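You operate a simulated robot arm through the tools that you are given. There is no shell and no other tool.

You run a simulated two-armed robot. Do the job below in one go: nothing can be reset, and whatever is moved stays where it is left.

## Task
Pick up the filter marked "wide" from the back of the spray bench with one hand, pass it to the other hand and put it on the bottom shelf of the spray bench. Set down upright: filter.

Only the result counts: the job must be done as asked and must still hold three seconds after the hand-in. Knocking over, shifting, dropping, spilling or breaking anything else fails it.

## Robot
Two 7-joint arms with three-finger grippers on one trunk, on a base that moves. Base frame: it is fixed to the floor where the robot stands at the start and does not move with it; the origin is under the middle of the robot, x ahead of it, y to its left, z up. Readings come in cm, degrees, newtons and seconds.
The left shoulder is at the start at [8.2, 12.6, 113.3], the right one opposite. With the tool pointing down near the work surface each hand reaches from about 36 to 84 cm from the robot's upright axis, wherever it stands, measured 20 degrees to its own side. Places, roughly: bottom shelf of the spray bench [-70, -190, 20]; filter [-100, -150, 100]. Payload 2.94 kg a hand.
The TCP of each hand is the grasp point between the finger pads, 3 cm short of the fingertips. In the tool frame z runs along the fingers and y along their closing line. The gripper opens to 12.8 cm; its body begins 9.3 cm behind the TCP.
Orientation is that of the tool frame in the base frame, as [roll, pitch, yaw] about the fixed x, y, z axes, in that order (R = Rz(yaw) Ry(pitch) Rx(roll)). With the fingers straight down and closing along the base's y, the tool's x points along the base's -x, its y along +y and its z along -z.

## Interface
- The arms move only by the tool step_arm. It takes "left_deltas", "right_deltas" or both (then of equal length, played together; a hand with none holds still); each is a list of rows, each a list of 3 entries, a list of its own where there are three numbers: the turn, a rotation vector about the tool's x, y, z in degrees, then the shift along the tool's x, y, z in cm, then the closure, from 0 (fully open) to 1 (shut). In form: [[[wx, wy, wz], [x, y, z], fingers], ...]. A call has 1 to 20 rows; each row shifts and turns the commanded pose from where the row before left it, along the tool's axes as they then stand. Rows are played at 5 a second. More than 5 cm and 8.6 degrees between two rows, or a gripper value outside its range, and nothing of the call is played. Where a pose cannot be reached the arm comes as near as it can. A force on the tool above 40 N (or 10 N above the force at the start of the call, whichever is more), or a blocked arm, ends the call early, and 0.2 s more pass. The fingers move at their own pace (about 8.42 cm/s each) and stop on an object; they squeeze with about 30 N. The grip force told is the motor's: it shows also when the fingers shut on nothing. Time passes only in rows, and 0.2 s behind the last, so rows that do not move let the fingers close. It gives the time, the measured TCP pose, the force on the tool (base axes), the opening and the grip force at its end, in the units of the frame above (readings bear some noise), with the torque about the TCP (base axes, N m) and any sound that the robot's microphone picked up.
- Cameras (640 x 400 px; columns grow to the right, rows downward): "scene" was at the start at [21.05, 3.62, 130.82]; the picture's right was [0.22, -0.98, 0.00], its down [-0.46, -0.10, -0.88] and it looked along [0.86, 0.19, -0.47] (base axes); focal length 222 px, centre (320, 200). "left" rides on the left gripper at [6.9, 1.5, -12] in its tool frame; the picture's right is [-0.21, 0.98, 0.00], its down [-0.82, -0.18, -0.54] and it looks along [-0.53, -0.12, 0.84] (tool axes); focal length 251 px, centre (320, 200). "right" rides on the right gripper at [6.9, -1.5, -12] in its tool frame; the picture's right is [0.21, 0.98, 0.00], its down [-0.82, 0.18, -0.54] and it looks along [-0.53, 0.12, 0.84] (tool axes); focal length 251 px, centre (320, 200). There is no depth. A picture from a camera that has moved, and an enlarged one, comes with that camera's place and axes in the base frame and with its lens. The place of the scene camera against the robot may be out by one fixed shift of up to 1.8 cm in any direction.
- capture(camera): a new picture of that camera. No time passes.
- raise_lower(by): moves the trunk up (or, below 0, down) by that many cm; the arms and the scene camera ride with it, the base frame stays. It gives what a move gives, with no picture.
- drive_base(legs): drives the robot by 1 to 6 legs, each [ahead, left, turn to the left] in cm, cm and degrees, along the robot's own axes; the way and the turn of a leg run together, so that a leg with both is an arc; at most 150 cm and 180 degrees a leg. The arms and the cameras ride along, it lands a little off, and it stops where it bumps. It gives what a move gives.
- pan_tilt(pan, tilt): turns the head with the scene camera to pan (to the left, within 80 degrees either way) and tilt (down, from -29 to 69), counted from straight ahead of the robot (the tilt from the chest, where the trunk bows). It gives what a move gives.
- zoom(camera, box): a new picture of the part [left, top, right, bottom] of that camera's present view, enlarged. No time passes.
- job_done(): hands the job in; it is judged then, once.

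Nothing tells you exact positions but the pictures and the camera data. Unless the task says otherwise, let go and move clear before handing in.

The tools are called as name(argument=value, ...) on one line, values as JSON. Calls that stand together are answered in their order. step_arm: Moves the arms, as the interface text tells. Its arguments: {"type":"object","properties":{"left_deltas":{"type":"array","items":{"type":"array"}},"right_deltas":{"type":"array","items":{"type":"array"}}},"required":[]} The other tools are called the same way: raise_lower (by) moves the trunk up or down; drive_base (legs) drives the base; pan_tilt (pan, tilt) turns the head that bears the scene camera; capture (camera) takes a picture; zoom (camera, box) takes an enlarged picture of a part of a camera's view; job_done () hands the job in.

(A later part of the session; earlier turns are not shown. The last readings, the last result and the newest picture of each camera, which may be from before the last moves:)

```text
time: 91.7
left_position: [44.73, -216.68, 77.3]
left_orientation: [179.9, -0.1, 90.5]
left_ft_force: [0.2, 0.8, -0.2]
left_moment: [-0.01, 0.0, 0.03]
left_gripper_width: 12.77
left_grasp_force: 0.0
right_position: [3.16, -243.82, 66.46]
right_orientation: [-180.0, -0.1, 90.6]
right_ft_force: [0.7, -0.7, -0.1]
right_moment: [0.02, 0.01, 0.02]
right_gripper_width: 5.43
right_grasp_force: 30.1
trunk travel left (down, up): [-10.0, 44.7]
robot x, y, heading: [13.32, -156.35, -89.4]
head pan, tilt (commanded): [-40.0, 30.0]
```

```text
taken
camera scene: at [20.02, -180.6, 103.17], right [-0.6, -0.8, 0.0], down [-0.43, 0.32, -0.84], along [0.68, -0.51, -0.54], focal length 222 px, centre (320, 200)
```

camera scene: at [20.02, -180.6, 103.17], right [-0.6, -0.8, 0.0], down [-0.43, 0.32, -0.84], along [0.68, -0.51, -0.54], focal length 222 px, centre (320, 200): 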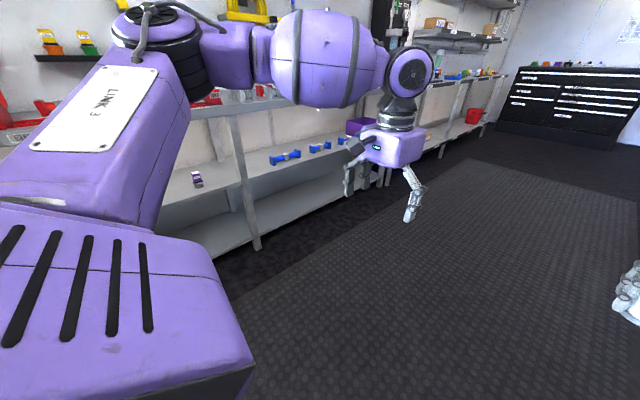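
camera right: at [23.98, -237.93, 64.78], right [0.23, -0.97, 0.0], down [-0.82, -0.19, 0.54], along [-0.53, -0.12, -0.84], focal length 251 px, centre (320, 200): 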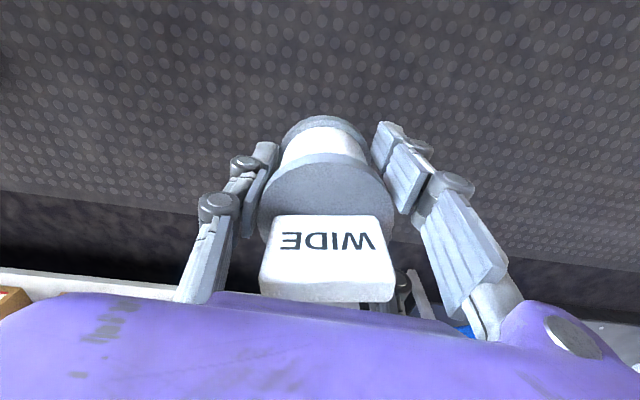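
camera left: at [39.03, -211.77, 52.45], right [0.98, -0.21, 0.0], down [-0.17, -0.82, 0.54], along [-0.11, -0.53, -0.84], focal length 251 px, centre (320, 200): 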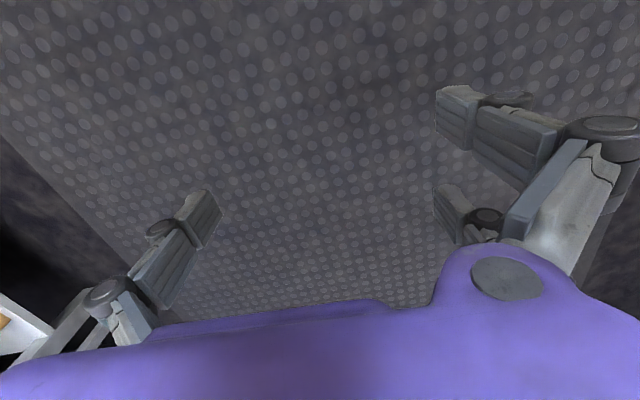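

The right arm seems straightened out and stuck at its stretch limit beside the head. Moving outward did work, so I'll go on outward and back together to get the elbow to bend.

step_arm(right_deltas=[[[0, 0, 0], [2, -2, 0], 1], [[0, 0, 0], [2, -2, 0], 1], [[0, 0, 0], [2, -2, 0], 1], [[0, 0, 0], [2, -2, 0], 1], [[0, 0, 0], [2, -2, 0], 1], [[0, 0, 0], [0, 0, 0], 1]])

pan_tilt(pan=-30, tilt=30)

capture(camera="scene")

capture(camera="left")

```text
time: 93.1
left_position: [44.6, -216.65, 77.27]
left_orientation: [-180.0, -0.1, 90.5]
left_ft_force: [0.5, -0.1, 0.8]
left_moment: [-0.03, -0.02, 0.01]
left_gripper_width: 12.78
left_grasp_force: 0.1
right_position: [2.63, -244.0, 66.61]
right_orientation: [-179.8, -0.1, 90.3]
right_ft_force: [-0.6, -1.0, -0.7]
right_moment: [0.01, 0.01, 0.0]
right_gripper_width: 5.45
right_grasp_force: 30.4
right hand out of reach, approached as far as the arm can: row 1, 2, 3, 4, 5
trunk travel left (down, up): [-10.0, 44.7]
robot x, y, heading: [13.16, -156.43, -89.3]
head pan, tilt (commanded): [-40.0, 30.0]
```

```text
time: 93.8
left_position: [44.78, -216.67, 77.19]
left_orientation: [-179.9, -0.1, 90.5]
left_ft_force: [0.1, -0.8, -0.1]
left_moment: [0.04, 0.0, -0.02]
left_gripper_width: 12.8
left_grasp_force: 0.1
right_position: [2.63, -244.03, 66.64]
right_orientation: [-179.9, -0.1, 90.4]
right_ft_force: [0.7, -1.1, -0.3]
right_moment: [0.0, -0.03, -0.03]
right_gripper_width: 5.43
right_grasp_force: 29.9
trunk travel left (down, up): [-10.0, 44.7]
robot x, y, heading: [13.08, -155.98, -89.4]
head pan, tilt (commanded): [-30.0, 30.0]
```

```text
taken
camera scene: at [20.04, -180.62, 103.25], right [-0.6, -0.8, 0.0], down [-0.42, 0.32, -0.85], along [0.68, -0.51, -0.53], focal length 222 px, centre (320, 200)
```

scene: 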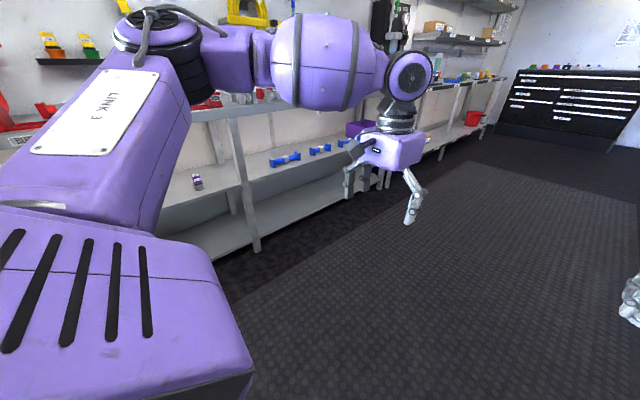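

```text
taken
camera left: at [46.03, -209.94, 89.27], right [0.98, -0.21, 0.0], down [-0.17, -0.82, 0.54], along [-0.11, -0.53, -0.84], focal length 251 px, centre (320, 200)
```

left: 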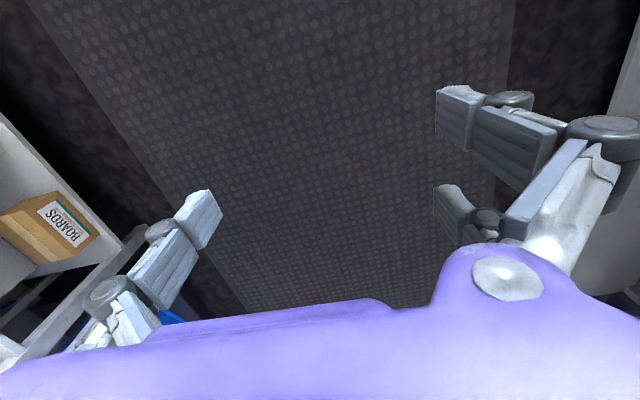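

I need to see the right arm's posture. I'll use the left wrist camera: raise the left hand and turn it to look across at the right arm.

step_arm(left_deltas=[[[0, 0, 7.5], [0, 0, -2], 0], [[0, 0, 7.5], [0, 0, -2], 0], [[0, 0, 7.5], [0, 0, -2], 0], [[0, 0, 7.5], [0, 0, -2], 0], [[0, 0, 7.5], [0, 0, -2], 0], [[0, 0, 7.5], [0, 0, -2], 0], [[0, 0, 7.5], [0, 0, -2], 0], [[0, 0, 7.5], [0, 0, -2], 0], [[0, 0, 7.5], [0, 0, -2], 0], [[0, 0, 7.5], [0, 0, -2], 0], [[0, 0, 7.5], [0, 0, 0], 0], [[0, 0, 7.5], [0, 0, 0], 0], [[0, -8, 0], [0, 0, 0], 0], [[0, -8, 0], [0, 0, 0], 0], [[0, -8, 0], [0, 0, 0], 0], [[0, -8, 0], [0, 0, 0], 0], [[0, -8, 0], [0, 0, 0], 0], [[0, 0, 0], [0, 0, 0], 0]])

capture(camera="left")

capture(camera="right")

```text
time: 97.7
left_position: [44.51, -216.75, 97.15]
left_orientation: [-179.9, 40.1, 0.6]
left_ft_force: [-0.1, -0.2, 0.6]
left_moment: [0.01, 0.01, 0.0]
left_gripper_width: 12.81
left_grasp_force: 0.0
right_position: [2.5, -243.96, 66.61]
right_orientation: [-179.9, 0.0, 90.4]
right_ft_force: [0.0, -0.4, 0.0]
right_moment: [0.04, -0.01, 0.02]
right_gripper_width: 5.46
right_grasp_force: 29.9
trunk travel left (down, up): [-10.0, 44.7]
robot x, y, heading: [12.78, -156.23, -89.4]
head pan, tilt (commanded): [-30.0, 30.0]
```

```text
taken
camera left: at [57.55, -218.32, 101.9], right [-0.16, -0.98, 0.14], down [-0.28, 0.18, 0.94], along [-0.95, 0.11, -0.3], focal length 251 px, centre (320, 200)
```

left: 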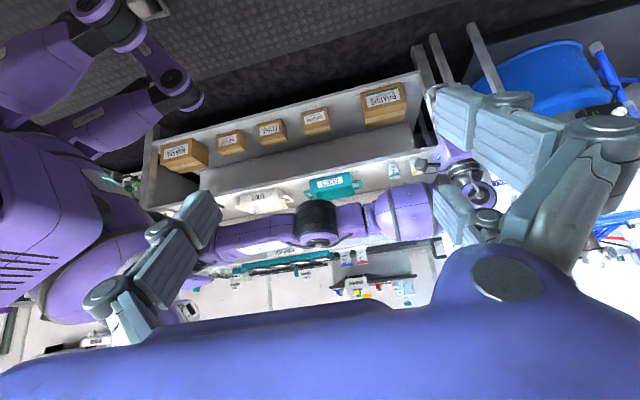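

```text
taken
camera right: at [1.05, -237.05, 78.69], right [0.98, 0.22, 0.0], down [0.19, -0.82, 0.54], along [0.12, -0.53, -0.84], focal length 251 px, centre (320, 200)
```

right: 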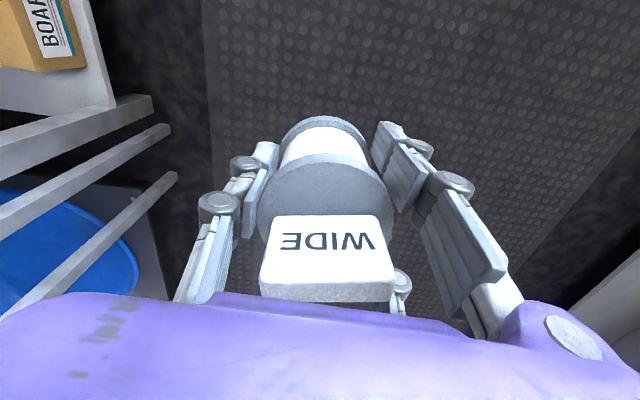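

The right arm is indeed fully straight. I'll probe which small motions are free — first down, then outward.

step_arm(right_deltas=[[[0, 0, 0], [0, 0, 2], 1], [[0, 0, 0], [0, 0, 2], 1], [[0, 0, 0], [0, 0, 2], 1], [[0, 0, 0], [0, 0, 0], 1]])

step_arm(right_deltas=[[[0, 0, 0], [0, -2, 0], 1], [[0, 0, 0], [0, -2, 0], 1], [[0, 0, 0], [0, -2, 0], 1], [[0, 0, 0], [0, 0, 0], 1]])

step_arm(right_deltas=[[[0, 0, 0], [0.5, 0, 0], 1], [[0, 0, 0], [0.5, 0, 0], 1], [[0, 0, 0], [0.5, 0, 0], 1], [[0, 0, 0], [0.5, 0, 0], 1], [[0, 0, 0], [0.5, 0, 0], 1], [[0, 0, 0], [0.5, 0, 0], 1], [[0, 0, 0], [0.5, 0, 0], 1], [[0, 0, 0], [0.5, 0, 0], 1]])

```text
time: 98.7
left_position: [44.58, -216.79, 97.04]
left_orientation: [-179.9, 39.9, 0.6]
left_ft_force: [0.7, -0.4, 0.7]
left_moment: [-0.01, -0.01, -0.01]
left_gripper_width: 12.8
left_grasp_force: 0.1
right_position: [2.65, -243.97, 60.46]
right_orientation: [180.0, 0.1, 90.6]
right_ft_force: [0.7, -0.5, -0.4]
right_moment: [-0.05, 0.01, -0.01]
right_gripper_width: 5.44
right_grasp_force: 30.4
trunk travel left (down, up): [-10.0, 44.7]
robot x, y, heading: [12.61, -156.15, -89.7]
head pan, tilt (commanded): [-30.0, 30.0]
```

```text
time: 99.7
left_position: [44.62, -216.74, 97.13]
left_orientation: [-179.7, 40.1, 0.6]
left_ft_force: [0.5, -0.6, 0.3]
left_moment: [0.01, 0.02, 0.0]
left_gripper_width: 12.81
left_grasp_force: 0.1
right_position: [-2.35, -243.98, 60.51]
right_orientation: [-179.9, -0.1, 90.7]
right_ft_force: [-0.2, 0.7, -0.3]
right_moment: [0.02, 0.03, 0.01]
right_gripper_width: 5.46
right_grasp_force: 29.8
right hand out of reach, approached as far as the arm can: row 1
trunk travel left (down, up): [-10.0, 44.7]
robot x, y, heading: [12.8, -155.95, -89.4]
head pan, tilt (commanded): [-30.0, 30.0]
```

```text
time: 101.5
left_position: [44.63, -216.7, 97.09]
left_orientation: [-179.8, 39.9, 0.6]
left_ft_force: [0.8, 0.4, -1.0]
left_moment: [0.02, 0.01, -0.01]
left_gripper_width: 12.81
left_grasp_force: 0.0
right_position: [-2.45, -240.1, 60.59]
right_orientation: [180.0, 0.1, 90.5]
right_ft_force: [0.6, 0.5, -0.8]
right_moment: [0.01, 0.02, -0.02]
right_gripper_width: 5.46
right_grasp_force: 30.0
trunk travel left (down, up): [-10.0, 44.7]
robot x, y, heading: [12.76, -156.23, -89.4]
head pan, tilt (commanded): [-30.0, 30.0]
```

It is freed: small steps retract it now. I'll keep retracting the right hand with gentle steps.

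step_arm(right_deltas=[[[0, 0, 0], [1, 0, 0], 1], [[0, 0, 0], [1, 0, 0], 1], [[0, 0, 0], [1, 0, 0], 1], [[0, 0, 0], [1, 0, 0], 1], [[0, 0, 0], [1, 0, 0], 1], [[0, 0, 0], [1, 0, 0], 1], [[0, 0, 0], [1, 0, 0], 1], [[0, 0, 0], [1, 0, 0], 1], [[0, 0, 0], [1, 0, 0], 1], [[0, 0, 0], [1, 0, 0], 1], [[0, 0, 0], [1, 0, 0], 1], [[0, 0, 0], [1, 0, 0], 1], [[0, 0, 0], [1, 0, 0], 1], [[0, 0, 0], [1, 0, 0], 1], [[0, 0, 0], [0, 0, 0], 1]])

pan_tilt(pan=0, tilt=35)

capture(camera="scene")

capture(camera="left")

```text
time: 104.7
left_position: [44.69, -216.88, 97.13]
left_orientation: [-179.7, 40.0, 0.6]
left_ft_force: [-0.4, 0.1, -0.7]
left_moment: [0.04, -0.02, -0.04]
left_gripper_width: 12.81
left_grasp_force: 0.1
right_position: [-2.53, -226.12, 60.49]
right_orientation: [-180.0, 0.0, 90.6]
right_ft_force: [0.2, 0.3, -1.7]
right_moment: [-0.02, 0.0, -0.03]
right_gripper_width: 5.45
right_grasp_force: 29.7
trunk travel left (down, up): [-10.0, 44.7]
robot x, y, heading: [13.13, -156.42, -89.5]
head pan, tilt (commanded): [-30.0, 30.0]
```

```text
time: 105.6
left_position: [44.55, -216.83, 97.1]
left_orientation: [-179.7, 40.0, 0.7]
left_ft_force: [0.0, 0.5, -0.2]
left_moment: [-0.02, 0.01, 0.03]
left_gripper_width: 12.78
left_grasp_force: 0.1
right_position: [-2.49, -226.13, 60.59]
right_orientation: [180.0, 0.0, 90.6]
right_ft_force: [-0.2, 0.1, -0.6]
right_moment: [0.0, 0.0, -0.02]
right_gripper_width: 5.44
right_grasp_force: 30.0
trunk travel left (down, up): [-10.0, 44.7]
robot x, y, heading: [12.89, -156.01, -89.5]
head pan, tilt (commanded): [0.0, 35.0]
```

```text
taken
camera scene: at [12.95, -184.06, 102.77], right [-1.0, -0.01, 0.0], down [-0.01, 0.57, -0.82], along [0.01, -0.82, -0.57], focal length 222 px, centre (320, 200)
```

scene: 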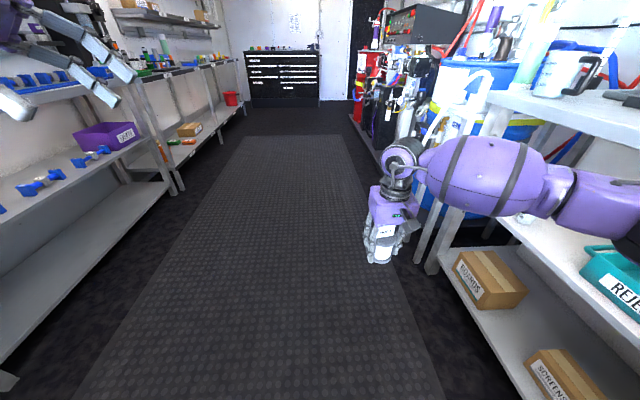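

```text
taken
camera left: at [57.57, -218.32, 101.9], right [-0.16, -0.98, 0.14], down [-0.28, 0.18, 0.94], along [-0.95, 0.11, -0.3], focal length 251 px, centre (320, 200)
```

left: 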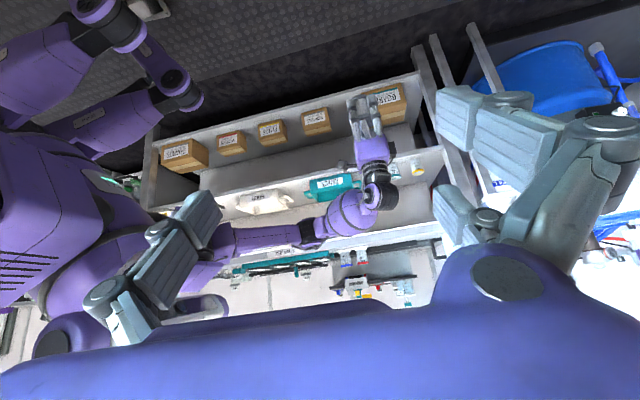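

The head and right arm are free again. I'll shift the robot a bit left for elbow clearance and return the left hand to its natural fingers-down pose before trying a flipped-roll level pose.

drive_base(legs=[[0, 8, 0]])

step_arm(left_deltas=[[[0, 8, 0], [0, 0, 0], 0], [[0, 8, 0], [0, 0, 0], 0], [[0, 8, 0], [0, 0, 0], 0], [[0, 8, 0], [0, 0, 0], 0], [[0, 8, 0], [0, 0, 0], 0], [[0, 0, -7.5], [0, 0, 1], 0], [[0, 0, -7.5], [0, 0, 1], 0], [[0, 0, -7.5], [0, 0, 1], 0], [[0, 0, -7.5], [0, 0, 1], 0], [[0, 0, -7.5], [0, 0, 1], 0], [[0, 0, -7.5], [0, 0, 1], 0], [[0, 0, -7.5], [0, 0, 1], 0], [[0, 0, -7.5], [0, 0, 1], 0], [[0, 0, -7.5], [0, 0, 1], 0], [[0, 0, -7.5], [0, 0, 1], 0], [[0, 0, -7.5], [0, 0, 1], 0], [[0, 0, -7.5], [0, 0, 1], 0], [[0, 0, 0], [0, 0, 0], 0]])

step_arm(left_deltas=[[[0, 0, 0], [0, 0, 1.5], 0], [[0, 0, 0], [0, 0, 1.5], 0], [[0, 0, 0], [0, 0, 1.5], 0], [[0, 0, 0], [0, 0, 1.5], 0], [[0, 0, 0], [0, 0, 1.5], 0], [[0, 0, 0], [0, 0, 1.5], 0], [[0, 0, 0], [0, 0, 1.5], 0], [[0, 0, 0], [0, 0, 1.5], 0], [[0, 0, 0], [0, 0, 1.5], 0], [[0, 0, 0], [0, 0, 1.5], 0], [[0, 0, 0], [0, 0, 1.5], 0], [[0, 0, 0], [0, 0, 1.5], 0], [[0, 0, 0], [0, 0, 1.5], 0], [[0, 0, 0], [0, 0, 1.5], 0], [[0, 0, 0], [0, 0, 1.5], 0], [[0, 0, 0], [0, 0, 1.5], 0], [[0, 0, 0], [0, 0, 0], 0]])

capture(camera="scene")

```text
time: 107.0
left_position: [52.49, -216.72, 97.08]
left_orientation: [-179.8, 40.0, 0.6]
left_ft_force: [0.5, -0.3, 0.0]
left_moment: [0.01, 0.02, 0.0]
left_gripper_width: 12.79
left_grasp_force: 0.1
right_position: [5.38, -226.0, 60.56]
right_orientation: [-180.0, 0.1, 90.5]
right_ft_force: [-0.1, 0.4, -1.0]
right_moment: [-0.01, 0.01, 0.0]
right_gripper_width: 5.43
right_grasp_force: 30.1
trunk travel left (down, up): [-10.0, 44.7]
robot x, y, heading: [20.71, -156.33, -89.3]
head pan, tilt (commanded): [0.0, 35.0]
```

```text
time: 110.8
left_position: [52.41, -216.79, 85.14]
left_orientation: [-180.0, -0.2, 90.6]
left_ft_force: [0.0, 0.6, 0.1]
left_moment: [0.0, 0.0, -0.03]
left_gripper_width: 12.78
left_grasp_force: 0.1
right_position: [5.49, -225.97, 60.48]
right_orientation: [-180.0, 0.1, 90.7]
right_ft_force: [0.3, 0.0, -0.6]
right_moment: [0.01, -0.01, -0.01]
right_gripper_width: 5.42
right_grasp_force: 30.0
trunk travel left (down, up): [-10.0, 44.7]
robot x, y, heading: [20.53, -155.95, -89.5]
head pan, tilt (commanded): [0.0, 35.0]
```

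```text
time: 114.4
left_position: [52.56, -216.63, 61.08]
left_orientation: [179.9, -0.1, 90.5]
left_ft_force: [-1.0, -0.3, 0.8]
left_moment: [-0.02, -0.01, 0.02]
left_gripper_width: 12.82
left_grasp_force: 0.1
right_position: [5.43, -226.01, 60.55]
right_orientation: [-180.0, 0.0, 90.7]
right_ft_force: [-0.1, 1.2, -0.7]
right_moment: [-0.02, 0.01, 0.0]
right_gripper_width: 5.44
right_grasp_force: 30.2
trunk travel left (down, up): [-10.0, 44.7]
robot x, y, heading: [20.89, -155.77, -89.3]
head pan, tilt (commanded): [0.0, 35.0]
```

```text
taken
camera scene: at [20.84, -183.97, 102.78], right [-1.0, -0.01, 0.0], down [-0.01, 0.57, -0.82], along [0.01, -0.82, -0.57], focal length 222 px, centre (320, 200)
```

scene: 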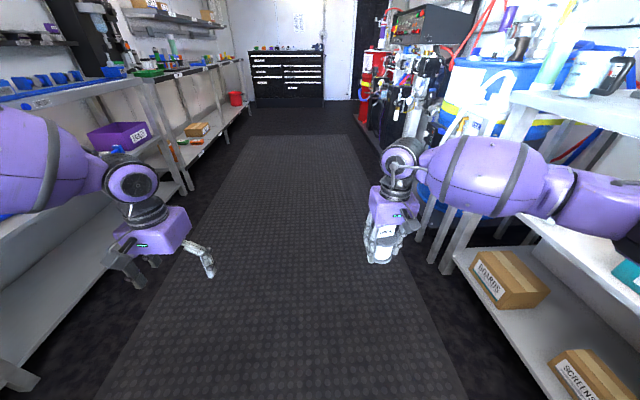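

Both hands are in natural fingers-down poses near z=60. I'll test lowering the left hand further with finer steps.

step_arm(left_deltas=[[[0, 0, 0], [0, 0, 1.2], 0], [[0, 0, 0], [0, 0, 1.2], 0], [[0, 0, 0], [0, 0, 1.2], 0], [[0, 0, 0], [0, 0, 1.2], 0], [[0, 0, 0], [0, 0, 1.2], 0], [[0, 0, 0], [0, 0, 1.2], 0], [[0, 0, 0], [0, 0, 1.2], 0], [[0, 0, 0], [0, 0, 1.2], 0], [[0, 0, 0], [0, 0, 1.2], 0], [[0, 0, 0], [0, 0, 1.2], 0], [[0, 0, 0], [0, 0, 1.2], 0], [[0, 0, 0], [0, 0, 1.2], 0], [[0, 0, 0], [0, 0, 1.2], 0], [[0, 0, 0], [0, 0, 1.2], 0], [[0, 0, 0], [0, 0, 1.2], 0], [[0, 0, 0], [0, 0, 1.2], 0], [[0, 0, 0], [0, 0, 1.2], 0], [[0, 0, 0], [0, 0, 1.2], 0], [[0, 0, 0], [0, 0, 0], 0]])

capture(camera="scene")

```text
time: 118.4
left_position: [52.51, -216.65, 39.43]
left_orientation: [-180.0, -0.1, 90.5]
left_ft_force: [0.0, 0.5, 0.6]
left_moment: [0.04, 0.0, 0.02]
left_gripper_width: 12.81
left_grasp_force: 0.1
right_position: [5.37, -226.04, 60.54]
right_orientation: [180.0, 0.0, 90.5]
right_ft_force: [0.4, 0.0, -1.4]
right_moment: [-0.03, -0.01, 0.0]
right_gripper_width: 5.43
right_grasp_force: 29.5
trunk travel left (down, up): [-10.0, 44.7]
robot x, y, heading: [20.52, -156.31, -89.2]
head pan, tilt (commanded): [0.0, 35.0]
```

```text
taken
camera scene: at [20.84, -183.97, 102.77], right [-1.0, -0.01, 0.0], down [-0.01, 0.57, -0.82], along [0.01, -0.82, -0.57], focal length 222 px, centre (320, 200)
```

scene: 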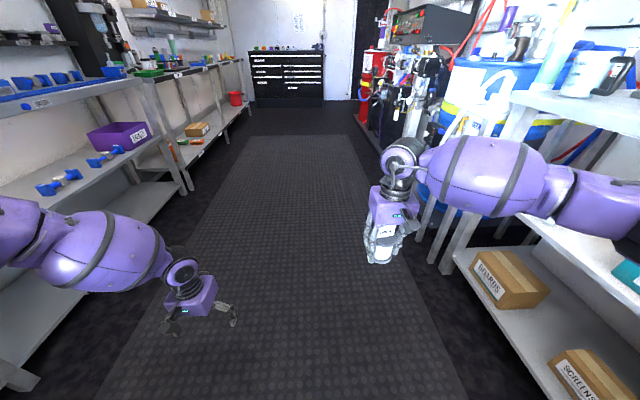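

Finer steps work much better — no reach errors down to z≈39. Now I'll try rotating to a level, forward-pointing pose with flipped roll, in small steps.

step_arm(left_deltas=[[[-4.24, 0, 4.24], [0, 0, 0], 0], [[-4.24, 0, 4.24], [0, 0, 0], 0], [[-4.24, 0, 4.24], [0, 0, 0], 0], [[-4.24, 0, 4.24], [0, 0, 0], 0], [[-4.24, 0, 4.24], [0, 0, 0], 0], [[-4.24, 0, 4.24], [0, 0, 0], 0], [[-4.24, 0, 4.24], [0, 0, 0], 0], [[-4.24, 0, 4.24], [0, 0, 0], 0], [[-4.24, 0, 4.24], [0, 0, 0], 0], [[-4.24, 0, 4.24], [0, 0, 0], 0], [[-4.24, 0, 4.24], [0, 0, 0], 0], [[-4.24, 0, 4.24], [0, 0, 0], 0], [[-4.24, 0, 4.24], [0, 0, 0], 0], [[-4.24, 0, 4.24], [0, 0, 0], 0], [[-4.24, 0, 4.24], [0, 0, 0], 0], [[0, 0, 0], [0, 0, 0], 0]])

capture(camera="scene")

```text
time: 121.8
left_position: [58.78, -213.43, 46.59]
left_orientation: [125.5, -30.1, 35.5]
left_ft_force: [-0.4, -0.1, -0.5]
left_moment: [-0.01, 0.02, 0.0]
left_gripper_width: 12.8
left_grasp_force: 0.1
left hand out of reach, approached as far as the arm can: row 5, 6, 7, 8, 9, 10, 11, 12, 13, 14, 15
right_position: [5.36, -226.05, 60.64]
right_orientation: [-179.9, 0.0, 90.6]
right_ft_force: [0.0, -0.5, -0.9]
right_moment: [-0.01, 0.02, 0.02]
right_gripper_width: 5.45
right_grasp_force: 30.1
trunk travel left (down, up): [-10.0, 44.7]
robot x, y, heading: [20.43, -156.1, -89.4]
head pan, tilt (commanded): [0.0, 35.0]
```

```text
taken
camera scene: at [20.84, -183.98, 102.77], right [-1.0, -0.01, 0.0], down [-0.01, 0.57, -0.82], along [0.01, -0.82, -0.57], focal length 222 px, centre (320, 200)
```

scene: 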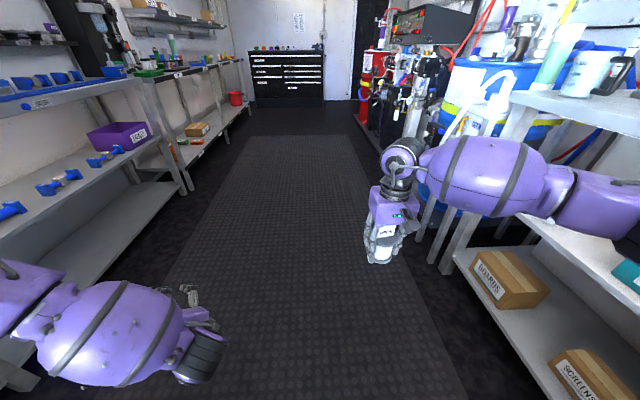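

step_arm(left_deltas=[[[-4.24, 0, 4.24], [0, 0, 0], 0], [[-4.24, 0, 4.24], [0, 0, 0], 0], [[-4.24, 0, 4.24], [0, 0, 0], 0], [[-4.24, 0, 4.24], [0, 0, 0], 0], [[-4.24, 0, 4.24], [0, 0, 0], 0], [[-4.24, 0, 4.24], [0, 0, 0], 0], [[-4.24, 0, 4.24], [0, 0, 0], 0], [[-4.24, 0, 4.24], [0, 0, 0], 0], [[-4.24, 0, 4.24], [0, 0, 0], 0], [[-4.24, 0, 4.24], [0, 0, 0], 0], [[-4.24, 0, 4.24], [0, 0, 0], 0], [[-4.24, 0, 4.24], [0, 0, 0], 0], [[-4.24, 0, 4.24], [0, 0, 0], 0], [[-4.24, 0, 4.24], [0, 0, 0], 0], [[-4.24, 0, 4.24], [0, 0, 0], 0], [[0, 0, 0], [0, 0, 0], 0]])

capture(camera="scene")

capture(camera="left")

```text
time: 125.2
left_position: [61.47, -213.66, 50.82]
left_orientation: [-169.5, -89.8, -100.2]
left_ft_force: [-0.2, -0.6, 0.6]
left_moment: [-0.04, 0.03, 0.05]
left_gripper_width: 12.82
left_grasp_force: 0.0
left hand out of reach, approached as far as the arm can: row 1, 2, 3, 4, 5, 6, 7, 8, 10
right_position: [5.2, -225.98, 60.58]
right_orientation: [179.9, -0.1, 90.6]
right_ft_force: [0.4, -0.4, -0.4]
right_moment: [0.0, -0.03, 0.01]
right_gripper_width: 5.47
right_grasp_force: 30.0
trunk travel left (down, up): [-10.0, 44.7]
robot x, y, heading: [20.77, -156.54, -89.5]
head pan, tilt (commanded): [0.0, 35.0]
```

```text
taken
camera scene: at [20.84, -183.98, 102.77], right [-1.0, -0.01, 0.0], down [-0.01, 0.57, -0.82], along [0.01, -0.82, -0.57], focal length 222 px, centre (320, 200)
```

scene: 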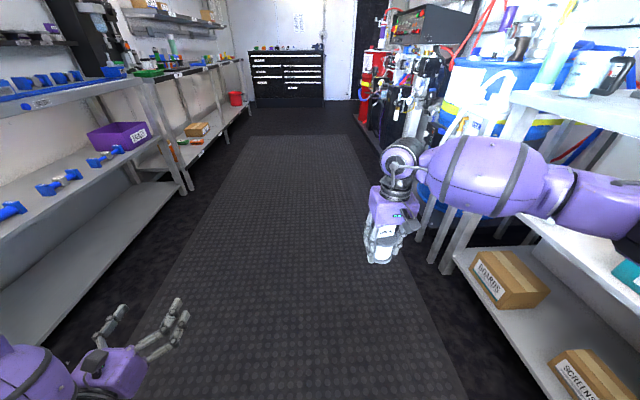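

```text
taken
camera left: at [59.74, -201.78, 57.7], right [-0.98, -0.01, -0.22], down [0.18, 0.54, -0.82], along [0.12, -0.84, -0.53], focal length 251 px, centre (320, 200)
```

left: 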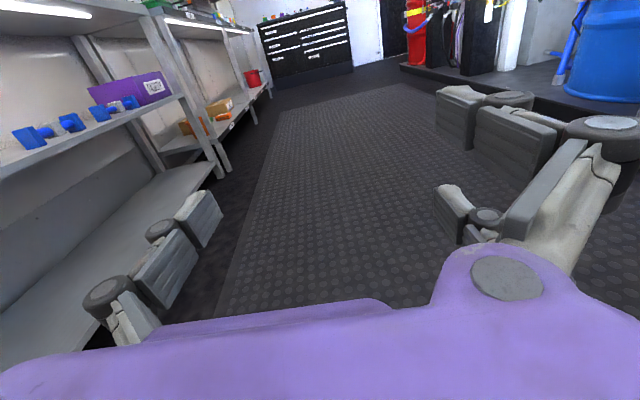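

The level forward pose with flipped roll works, with the camera on top. Now I'll test lowering it toward shelf height.

step_arm(left_deltas=[[[0, 0, 0], [-1.2, 0, 0], 0], [[0, 0, 0], [-1.2, 0, 0], 0], [[0, 0, 0], [-1.2, 0, 0], 0], [[0, 0, 0], [-1.2, 0, 0], 0], [[0, 0, 0], [-1.2, 0, 0], 0], [[0, 0, 0], [-1.2, 0, 0], 0], [[0, 0, 0], [-1.2, 0, 0], 0], [[0, 0, 0], [-1.2, 0, 0], 0], [[0, 0, 0], [-1.2, 0, 0], 0], [[0, 0, 0], [-1.2, 0, 0], 0], [[0, 0, 0], [-1.2, 0, 0], 0], [[0, 0, 0], [-1.2, 0, 0], 0], [[0, 0, 0], [-1.2, 0, 0], 0], [[0, 0, 0], [-1.2, 0, 0], 0], [[0, 0, 0], [-1.2, 0, 0], 0], [[0, 0, 0], [-1.2, 0, 0], 0], [[0, 0, 0], [0, 0, 0], 0]])

capture(camera="scene")

```text
time: 128.8
left_position: [61.38, -213.62, 50.68]
left_orientation: [165.5, -89.8, -75.1]
left_ft_force: [0.0, -0.3, -0.2]
left_moment: [-0.02, -0.02, 0.01]
left_gripper_width: 12.83
left_grasp_force: 0.1
left hand out of reach, approached as far as the arm can: row 1, 2, 3, 4, 5, 6, 7, 8, 9, 10, 11, 12, 13, 14, 15, 16
right_position: [5.32, -226.1, 60.54]
right_orientation: [-180.0, 0.0, 90.6]
right_ft_force: [-0.2, 0.0, -0.6]
right_moment: [-0.01, -0.04, -0.01]
right_gripper_width: 5.44
right_grasp_force: 30.4
trunk travel left (down, up): [-10.0, 44.7]
robot x, y, heading: [20.76, -156.29, -89.3]
head pan, tilt (commanded): [0.0, 35.0]
```

```text
taken
camera scene: at [20.84, -183.98, 102.77], right [-1.0, -0.01, 0.0], down [-0.01, 0.57, -0.82], along [0.01, -0.82, -0.57], focal length 222 px, centre (320, 200)
```

scene: 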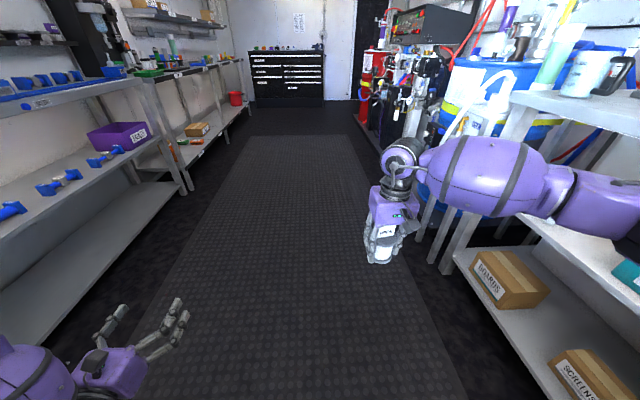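

Straight down is blocked there. I'll probe moving right and forward, then down.

step_arm(left_deltas=[[[0, 0, 0], [0, 1, 0], 0], [[0, 0, 0], [0, 1, 0], 0], [[0, 0, 0], [0, 1, 0], 0], [[0, 0, 0], [0, 1, 0], 0], [[0, 0, 0], [0, 1, 0], 0], [[0, 0, 0], [0, 1, 0], 0], [[0, 0, 0], [0, 1, 0], 0], [[0, 0, 0], [0, 1, 0], 0], [[0, 0, 0], [0, 0, 0], 0]])

step_arm(left_deltas=[[[0, 0, 0], [0, 0, 1], 0], [[0, 0, 0], [0, 0, 1], 0], [[0, 0, 0], [0, 0, 1], 0], [[0, 0, 0], [0, 0, 1], 0], [[0, 0, 0], [0, 0, 1], 0], [[0, 0, 0], [0, 0, 1], 0], [[0, 0, 0], [0, 0, 0], 0]])

step_arm(left_deltas=[[[0, 0, 0], [-1, 0, 0], 0], [[0, 0, 0], [-1, 0, 0], 0], [[0, 0, 0], [-1, 0, 0], 0], [[0, 0, 0], [-1, 0, 0], 0], [[0, 0, 0], [-1, 0, 0], 0], [[0, 0, 0], [-1, 0, 0], 0], [[0, 0, 0], [0, 0, 0], 0]])

```text
time: 130.8
left_position: [53.8, -214.07, 52.39]
left_orientation: [168.5, -89.7, -78.0]
left_ft_force: [0.3, -0.9, -0.5]
left_moment: [0.02, 0.01, 0.0]
left_gripper_width: 12.79
left_grasp_force: 0.1
left hand out of reach, approached as far as the arm can: row 3, 5, 7, 8
right_position: [5.25, -225.96, 60.54]
right_orientation: [-180.0, 0.1, 90.6]
right_ft_force: [-0.3, 0.0, -0.8]
right_moment: [0.01, 0.04, 0.03]
right_gripper_width: 5.44
right_grasp_force: 30.4
trunk travel left (down, up): [-10.0, 44.7]
robot x, y, heading: [20.6, -156.19, -89.4]
head pan, tilt (commanded): [0.0, 35.0]
```

```text
time: 132.4
left_position: [53.86, -220.02, 52.31]
left_orientation: [150.7, -89.9, -60.1]
left_ft_force: [-0.1, -0.6, 0.3]
left_moment: [-0.01, -0.01, 0.0]
left_gripper_width: 12.81
left_grasp_force: 0.1
right_position: [5.3, -225.96, 60.43]
right_orientation: [180.0, 0.0, 90.7]
right_ft_force: [0.1, -0.8, 0.4]
right_moment: [-0.01, -0.01, 0.0]
right_gripper_width: 5.43
right_grasp_force: 30.2
trunk travel left (down, up): [-10.0, 44.7]
robot x, y, heading: [20.82, -155.92, -89.6]
head pan, tilt (commanded): [0.0, 35.0]
```

```text
time: 134.0
left_position: [55.05, -220.12, 51.28]
left_orientation: [168.5, -89.7, -78.0]
left_ft_force: [-1.0, 0.1, 0.1]
left_moment: [0.01, -0.01, -0.01]
left_gripper_width: 12.79
left_grasp_force: 0.0
left hand out of reach, approached as far as the arm can: row 2, 3, 4, 5, 6
right_position: [5.39, -225.94, 60.49]
right_orientation: [-180.0, -0.1, 90.6]
right_ft_force: [-0.1, -0.6, -1.0]
right_moment: [0.0, 0.03, -0.02]
right_gripper_width: 5.45
right_grasp_force: 29.5
trunk travel left (down, up): [-10.0, 44.7]
robot x, y, heading: [20.56, -156.14, -89.3]
head pan, tilt (commanded): [0.0, 35.0]
```

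Down is blocked near the body, but forward is free. Going farther forward should open the wrist angle; I'll lower the trunk the last 10 cm and then move the left hand forward and down in fine steps.

raise_lower(by=-9)

step_arm(left_deltas=[[[0, 0, 0], [0, 0.5, 1], 0], [[0, 0, 0], [0, 0.5, 1], 0], [[0, 0, 0], [0, 0.5, 1], 0], [[0, 0, 0], [0, 0.5, 1], 0], [[0, 0, 0], [0, 0.5, 1], 0], [[0, 0, 0], [0, 0.5, 1], 0], [[0, 0, 0], [0, 0.5, 1], 0], [[0, 0, 0], [0, 0.5, 1], 0], [[0, 0, 0], [0, 0.5, 1], 0], [[0, 0, 0], [0, 0.5, 1], 0], [[0, 0, 0], [0, 0, 0], 0]])

capture(camera="scene")

```text
time: 135.2
left_position: [54.95, -220.09, 42.25]
left_orientation: [146.7, -89.9, -56.1]
left_ft_force: [0.2, -0.6, 0.2]
left_moment: [0.03, -0.02, 0.01]
left_gripper_width: 12.8
left_grasp_force: 0.0
right_position: [5.36, -225.97, 51.5]
right_orientation: [-179.9, 0.1, 90.6]
right_ft_force: [0.1, 0.1, -0.8]
right_moment: [-0.01, 0.0, -0.03]
right_gripper_width: 5.42
right_grasp_force: 29.8
trunk travel left (down, up): [-1.0, 53.7]
robot x, y, heading: [20.67, -156.01, -89.3]
head pan, tilt (commanded): [0.0, 35.0]
```

```text
time: 137.6
left_position: [50.86, -229.83, 44.2]
left_orientation: [168.6, -89.9, -78.1]
left_ft_force: [-1.1, -0.4, 0.4]
left_moment: [-0.02, 0.01, -0.03]
left_gripper_width: 12.82
left_grasp_force: 0.0
left hand out of reach, approached as far as the arm can: row 4, 6, 7, 9, 10
right_position: [5.36, -226.0, 51.44]
right_orientation: [-180.0, 0.0, 90.5]
right_ft_force: [0.5, 1.0, -0.9]
right_moment: [-0.01, 0.0, 0.01]
right_gripper_width: 5.46
right_grasp_force: 30.0
trunk travel left (down, up): [-1.0, 53.7]
robot x, y, heading: [20.76, -156.31, -89.4]
head pan, tilt (commanded): [0.0, 35.0]
```

```text
taken
camera scene: at [20.87, -186.45, 94.45], right [-1.0, -0.01, 0.0], down [-0.01, 0.57, -0.82], along [0.01, -0.82, -0.57], focal length 222 px, centre (320, 200)
```

scene: 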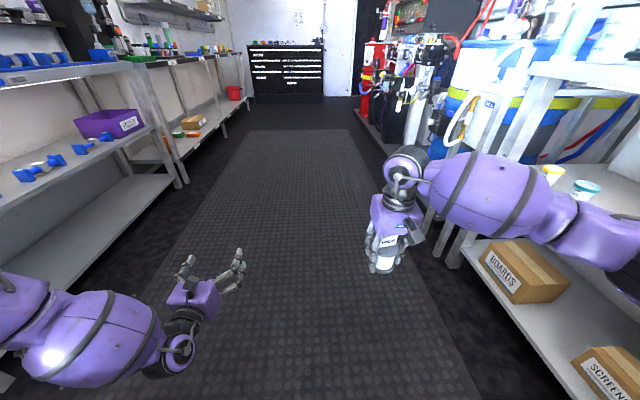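

I worked out that the forearm-roll joint is hitting its limit on this route. I'll undo this rotation back to fingers-down, and then reach the level pose by swinging the wrist through its straight position instead.

step_arm(left_deltas=[[[4.24, 0, -4.24], [0, 0, 0], 0], [[4.24, 0, -4.24], [0, 0, 0], 0], [[4.24, 0, -4.24], [0, 0, 0], 0], [[4.24, 0, -4.24], [0, 0, 0], 0], [[4.24, 0, -4.24], [0, 0, 0], 0], [[4.24, 0, -4.24], [0, 0, 0], 0], [[4.24, 0, -4.24], [0, 0, 0], 0], [[4.24, 0, -4.24], [0, 0, 0], 0], [[4.24, 0, -4.24], [0, 0, 0], 0], [[4.24, 0, -4.24], [0, 0, 0], 0], [[4.24, 0, -4.24], [0, 0, 0], 0], [[4.24, 0, -4.24], [0, 0, 0], 0], [[4.24, 0, -4.24], [0, 0, 0], 0], [[4.24, 0, -4.24], [0, 0, 0], 0], [[4.24, 0, -4.24], [0, 0, 0], 0]])

step_arm(left_deltas=[[[4.24, 0, -4.24], [0, 0, 0], 0], [[4.24, 0, -4.24], [0, 0, 0], 0], [[4.24, 0, -4.24], [0, 0, 0], 0], [[4.24, 0, -4.24], [0, 0, 0], 0], [[4.24, 0, -4.24], [0, 0, 0], 0], [[4.24, 0, -4.24], [0, 0, 0], 0], [[4.24, 0, -4.24], [0, 0, 0], 0], [[4.24, 0, -4.24], [0, 0, 0], 0], [[4.24, 0, -4.24], [0, 0, 0], 0], [[4.24, 0, -4.24], [0, 0, 0], 0], [[4.24, 0, -4.24], [0, 0, 0], 0], [[4.24, 0, -4.24], [0, 0, 0], 0], [[4.24, 0, -4.24], [0, 0, 0], 0], [[4.24, 0, -4.24], [0, 0, 0], 0], [[4.24, 0, -4.24], [0, 0, 0], 0], [[0, 0, 0], [0, 0, 0], 0]])

capture(camera="scene")

```text
time: 140.8
left_position: [54.35, -228.44, 48.66]
left_orientation: [124.0, -31.7, 34.2]
left_ft_force: [-0.4, 1.4, 0.8]
left_moment: [0.0, 0.01, 0.03]
left_gripper_width: 12.8
left_grasp_force: 0.0
left hand out of reach, approached as far as the arm can: row 1, 2, 3, 4, 5, 6, 7, 8, 9, 10, 12, 15
right_position: [5.35, -225.94, 51.51]
right_orientation: [180.0, 0.1, 90.7]
right_ft_force: [-0.7, -0.1, -0.8]
right_moment: [-0.01, -0.03, 0.0]
right_gripper_width: 5.44
right_grasp_force: 30.5
trunk travel left (down, up): [-1.0, 53.7]
robot x, y, heading: [20.93, -156.68, -89.5]
head pan, tilt (commanded): [0.0, 35.0]
```

```text
time: 144.2
left_position: [54.3, -228.36, 48.59]
left_orientation: [178.1, -0.1, 88.4]
left_ft_force: [-0.5, 0.2, 0.5]
left_moment: [0.0, 0.0, -0.01]
left_gripper_width: 12.81
left_grasp_force: 0.1
left hand out of reach, approached as far as the arm can: row 1
right_position: [5.47, -226.02, 51.42]
right_orientation: [-180.0, 0.0, 90.5]
right_ft_force: [-0.1, -0.1, -1.2]
right_moment: [-0.02, 0.01, 0.01]
right_gripper_width: 5.45
right_grasp_force: 29.7
trunk travel left (down, up): [-1.0, 53.7]
robot x, y, heading: [20.65, -156.59, -89.8]
head pan, tilt (commanded): [0.0, 35.0]
```

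```text
taken
camera scene: at [20.86, -186.45, 94.45], right [-1.0, -0.01, 0.0], down [-0.01, 0.57, -0.82], along [0.01, -0.82, -0.57], focal length 222 px, centre (320, 200)
```

scene: 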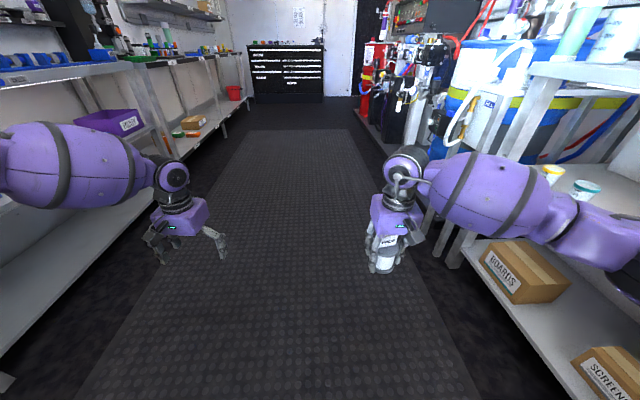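

Left hand is back fingers-down. Now I'll pitch it up slightly toward the right, passing through the straight-wrist direction, in 6° steps.

step_arm(left_deltas=[[[1.4, -5.83, 0], [0, 0, 0], 0], [[1.4, -5.83, 0], [0, 0, 0], 0], [[1.4, -5.83, 0], [0, 0, 0], 0], [[1.4, -5.83, 0], [0, 0, 0], 0], [[1.4, -5.83, 0], [0, 0, 0], 0], [[1.4, -5.83, 0], [0, 0, 0], 0], [[1.4, -5.83, 0], [0, 0, 0], 0], [[1.4, -5.83, 0], [0, 0, 0], 0], [[1.4, -5.83, 0], [0, 0, 0], 0], [[1.4, -5.83, 0], [0, 0, 0], 0], [[1.4, -5.83, 0], [0, 0, 0], 0], [[1.4, -5.83, 0], [0, 0, 0], 0], [[1.4, -5.83, 0], [0, 0, 0], 0], [[1.4, -5.83, 0], [0, 0, 0], 0], [[1.4, -5.83, 0], [0, 0, 0], 0], [[1.4, -5.83, 0], [0, 0, 0], 0], [[0, 0, 0], [0, 0, 0], 0]])

capture(camera="scene")

```text
time: 147.8
left_position: [52.01, -227.3, 50.0]
left_orientation: [-64.9, 77.5, -170.6]
left_ft_force: [0.8, -0.5, -0.2]
left_moment: [-0.02, 0.0, 0.0]
left_gripper_width: 12.79
left_grasp_force: 0.1
left hand out of reach, approached as far as the arm can: row 15, 16
right_position: [5.25, -226.04, 51.55]
right_orientation: [179.9, 0.0, 90.5]
right_ft_force: [-1.1, 0.2, -0.5]
right_moment: [-0.01, -0.01, -0.05]
right_gripper_width: 5.43
right_grasp_force: 29.9
trunk travel left (down, up): [-1.0, 53.7]
robot x, y, heading: [20.97, -155.99, -89.4]
head pan, tilt (commanded): [0.0, 35.0]
```

```text
taken
camera scene: at [20.87, -186.45, 94.45], right [-1.0, -0.01, 0.0], down [-0.01, 0.57, -0.82], along [0.01, -0.82, -0.57], focal length 222 px, centre (320, 200)
```

scene: 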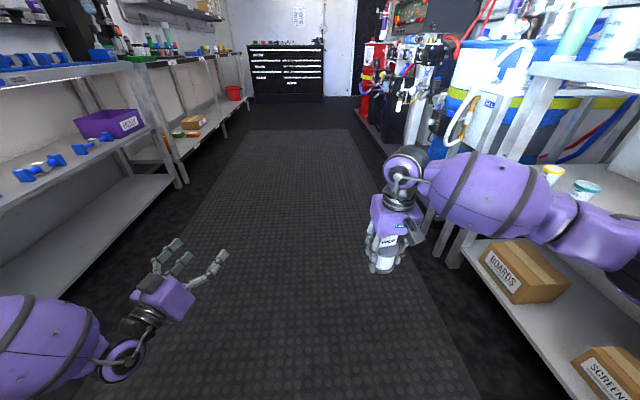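

The hand points forward-right but may still be on the limited side. I'll look at the left arm to measure the forearm direction.

pan_tilt(pan=60, tilt=40)

capture(camera="scene")

```text
time: 149.1
left_position: [51.99, -227.33, 50.04]
left_orientation: [-65.0, 77.6, -170.7]
left_ft_force: [-0.4, 1.0, -0.5]
left_moment: [-0.01, 0.03, 0.0]
left_gripper_width: 12.82
left_grasp_force: 0.1
right_position: [5.46, -225.95, 51.54]
right_orientation: [180.0, 0.0, 90.6]
right_ft_force: [0.4, 0.5, -0.8]
right_moment: [-0.01, 0.04, -0.03]
right_gripper_width: 5.45
right_grasp_force: 29.5
trunk travel left (down, up): [-1.0, 53.7]
robot x, y, heading: [20.72, -156.18, -89.5]
head pan, tilt (commanded): [60.0, 40.0]
```

```text
taken
camera scene: at [27.11, -183.71, 94.34], right [-0.69, -0.72, 0.0], down [-0.42, 0.4, -0.81], along [0.59, -0.56, -0.58], focal length 222 px, centre (320, 200)
```

scene: 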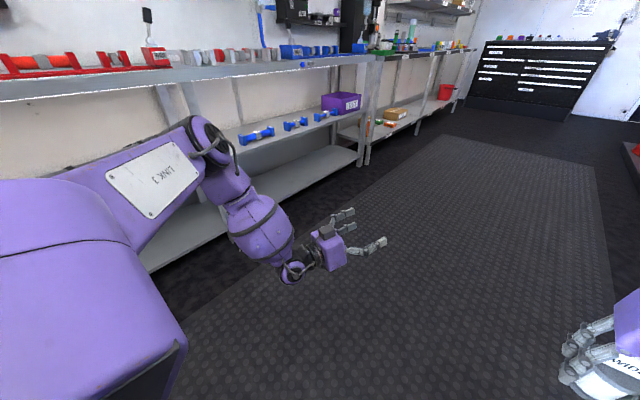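

The forearm is hanging straight down with the upper arm level, so the elbow isn't dropping. I'll go back to fingers-down well forward and see how low a nearly straight arm can go.

step_arm(left_deltas=[[[-1.4, 5.83, 0], [0, 0, 0], 0], [[-1.4, 5.83, 0], [0, 0, 0], 0], [[-1.4, 5.83, 0], [0, 0, 0], 0], [[-1.4, 5.83, 0], [0, 0, 0], 0], [[-1.4, 5.83, 0], [0, 0, 0], 0], [[-1.4, 5.83, 0], [0, 0, 0], 0], [[-1.4, 5.83, 0], [0, 0, 0], 0], [[-1.4, 5.83, 0], [0, 0, 0], 0], [[-1.4, 5.83, 0], [0, 0, 0], 0], [[-1.4, 5.83, 0], [0, 0, 0], 0], [[-1.4, 5.83, 0], [0, 0, 0], 0], [[-1.4, 5.83, 0], [0, 0, 0], 0], [[-1.4, 5.83, 0], [0, 0, 0], 0], [[-1.4, 5.83, 0], [0, 0, 0], 0], [[-1.4, 5.83, 0], [0, 0, 0], 0], [[-1.4, 5.83, 0], [0, 0, 0], 0]])

step_arm(left_deltas=[[[0, 0, 0], [0, 0, 1], 0], [[0, 0, 0], [0, 0, 1], 0], [[0, 0, 0], [0, 0, 1], 0], [[0, 0, 0], [0, 0, 1], 0], [[0, 0, 0], [0, 0, 1], 0], [[0, 0, 0], [0, 0, 1], 0], [[0, 0, 0], [0, 0, 1], 0], [[0, 0, 0], [0, 0, 1], 0], [[0, 0, 0], [0, 0, 1], 0], [[0, 0, 0], [0, 0, 1], 0], [[0, 0, 0], [0, 0, 1], 0], [[0, 0, 0], [0, 0, 1], 0], [[0, 0, 0], [0, 0, 1], 0], [[0, 0, 0], [0, 0, 1], 0], [[0, 0, 0], [0, 0, 1], 0], [[0, 0, 0], [0, 0, 1], 0], [[0, 0, 0], [0, 0, 1], 0], [[0, 0, 0], [0, 0, 1], 0], [[0, 0, 0], [0, 0, 1], 0], [[0, 0, 0], [0, 0, 1], 0]])

capture(camera="scene")

```text
time: 152.5
left_position: [51.97, -227.37, 50.1]
left_orientation: [178.0, -0.4, 88.2]
left_ft_force: [0.1, 0.8, 0.1]
left_moment: [0.0, -0.01, -0.01]
left_gripper_width: 12.79
left_grasp_force: 0.0
right_position: [5.32, -226.03, 51.49]
right_orientation: [179.9, 0.0, 90.7]
right_ft_force: [0.5, 0.2, -1.5]
right_moment: [0.0, -0.01, -0.02]
right_gripper_width: 5.44
right_grasp_force: 30.3
trunk travel left (down, up): [-1.0, 53.7]
robot x, y, heading: [20.61, -156.56, -89.4]
head pan, tilt (commanded): [60.0, 40.0]
```

```text
time: 156.7
left_position: [53.53, -225.33, 31.6]
left_orientation: [177.9, -0.1, 88.2]
left_ft_force: [0.2, 0.5, -0.7]
left_moment: [0.01, 0.0, -0.02]
left_gripper_width: 12.77
left_grasp_force: 0.1
left hand out of reach, approached as far as the arm can: row 16, 17, 18, 19, 20
right_position: [5.37, -226.0, 51.6]
right_orientation: [-180.0, 0.0, 90.6]
right_ft_force: [0.0, -0.3, -0.6]
right_moment: [0.0, -0.02, -0.03]
right_gripper_width: 5.44
right_grasp_force: 29.8
trunk travel left (down, up): [-1.0, 53.7]
robot x, y, heading: [20.9, -156.27, -89.3]
head pan, tilt (commanded): [60.0, 40.0]
```

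```text
taken
camera scene: at [28.18, -181.82, 93.69], right [-0.49, -0.87, 0.0], down [-0.56, 0.32, -0.77], along [0.67, -0.38, -0.64], focal length 222 px, centre (320, 200)
```

scene: 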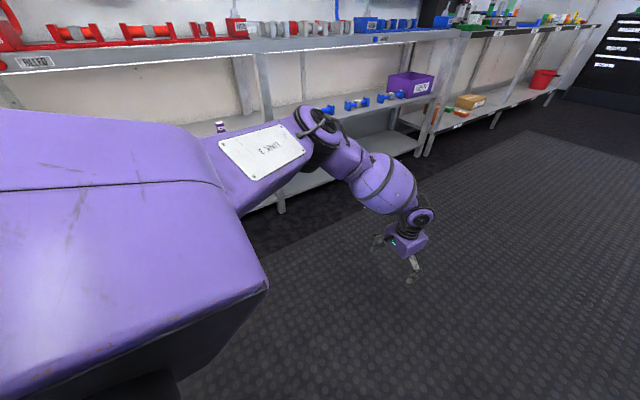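

The upper arm always seems to stay level with the shoulder. I'll test whether it can drop when the arm reaches out to the side.

step_arm(left_deltas=[[[0, 0, 0], [1.4, 1.3, -0.6], 0], [[0, 0, 0], [1.4, 1.3, -0.6], 0], [[0, 0, 0], [1.4, 1.3, -0.6], 0], [[0, 0, 0], [1.4, 1.3, -0.6], 0], [[0, 0, 0], [1.4, 1.3, -0.6], 0], [[0, 0, 0], [1.4, 1.3, -0.6], 0], [[0, 0, 0], [1.4, 1.3, -0.6], 0], [[0, 0, 0], [1.4, 1.3, -0.6], 0], [[0, 0, 0], [1.4, 1.3, -0.6], 0], [[0, 0, 0], [1.4, 1.3, -0.6], 0], [[0, 0, 0], [1.4, 1.3, -0.6], 0], [[0, 0, 0], [1.4, 1.3, -0.6], 0], [[0, 0, 0], [1.4, 1.3, 0], 0], [[0, 0, 0], [1.4, 1.3, 0], 0], [[0, 0, 0], [1.4, 1.3, 0], 0], [[0, 0, 0], [1.4, 1.3, 0], 0], [[0, 0, 0], [1.4, 1.3, 0], 0], [[0, 0, 0], [1.4, 1.3, 0], 0], [[0, 0, 0], [0, 0, 0], 0]])

step_arm(left_deltas=[[[0, 0, 0], [0, 0, 1], 0], [[0, 0, 0], [0, 0, 1], 0], [[0, 0, 0], [0, 0, 1], 0], [[0, 0, 0], [0, 0, 1], 0], [[0, 0, 0], [0, 0, 1], 0], [[0, 0, 0], [0, 0, 1], 0], [[0, 0, 0], [0, 0, 1], 0], [[0, 0, 0], [0, 0, 1], 0], [[0, 0, 0], [0, 0, 1], 0], [[0, 0, 0], [0, 0, 1], 0], [[0, 0, 0], [0, 0, 1], 0], [[0, 0, 0], [0, 0, 1], 0], [[0, 0, 0], [0, 0, 1], 0], [[0, 0, 0], [0, 0, 1], 0], [[0, 0, 0], [0, 0, 1], 0], [[0, 0, 0], [0, 0, 0], 0]])

capture(camera="scene")

```text
time: 160.7
left_position: [77.38, -200.79, 39.76]
left_orientation: [177.8, -0.1, 88.2]
left_ft_force: [-0.3, 0.1, 0.2]
left_moment: [0.0, 0.0, 0.01]
left_gripper_width: 12.79
left_grasp_force: 0.1
right_position: [5.35, -225.97, 51.53]
right_orientation: [180.0, 0.0, 90.6]
right_ft_force: [0.1, 0.2, -0.4]
right_moment: [-0.02, -0.01, 0.0]
right_gripper_width: 5.45
right_grasp_force: 29.8
trunk travel left (down, up): [-1.0, 53.7]
robot x, y, heading: [20.54, -156.08, -89.6]
head pan, tilt (commanded): [60.0, 40.0]
```

```text
time: 164.1
left_position: [77.94, -200.81, 24.7]
left_orientation: [177.9, -0.2, 88.2]
left_ft_force: [-0.1, -0.4, -0.5]
left_moment: [0.0, 0.0, 0.05]
left_gripper_width: 12.79
left_grasp_force: 0.0
right_position: [5.33, -225.99, 51.59]
right_orientation: [-180.0, 0.0, 90.6]
right_ft_force: [0.4, 0.4, -0.8]
right_moment: [0.01, -0.03, 0.02]
right_gripper_width: 5.41
right_grasp_force: 30.0
trunk travel left (down, up): [-1.0, 53.7]
robot x, y, heading: [20.95, -156.45, -89.5]
head pan, tilt (commanded): [60.0, 40.0]
```

```text
taken
camera scene: at [28.18, -181.82, 93.69], right [-0.49, -0.87, 0.0], down [-0.56, 0.32, -0.77], along [0.67, -0.38, -0.64], focal length 222 px, centre (320, 200)
```

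scene: 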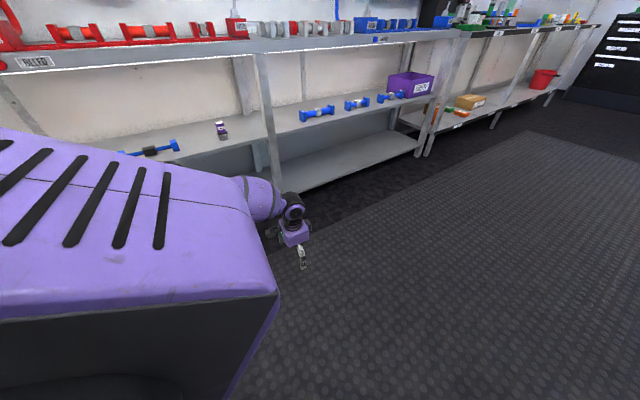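

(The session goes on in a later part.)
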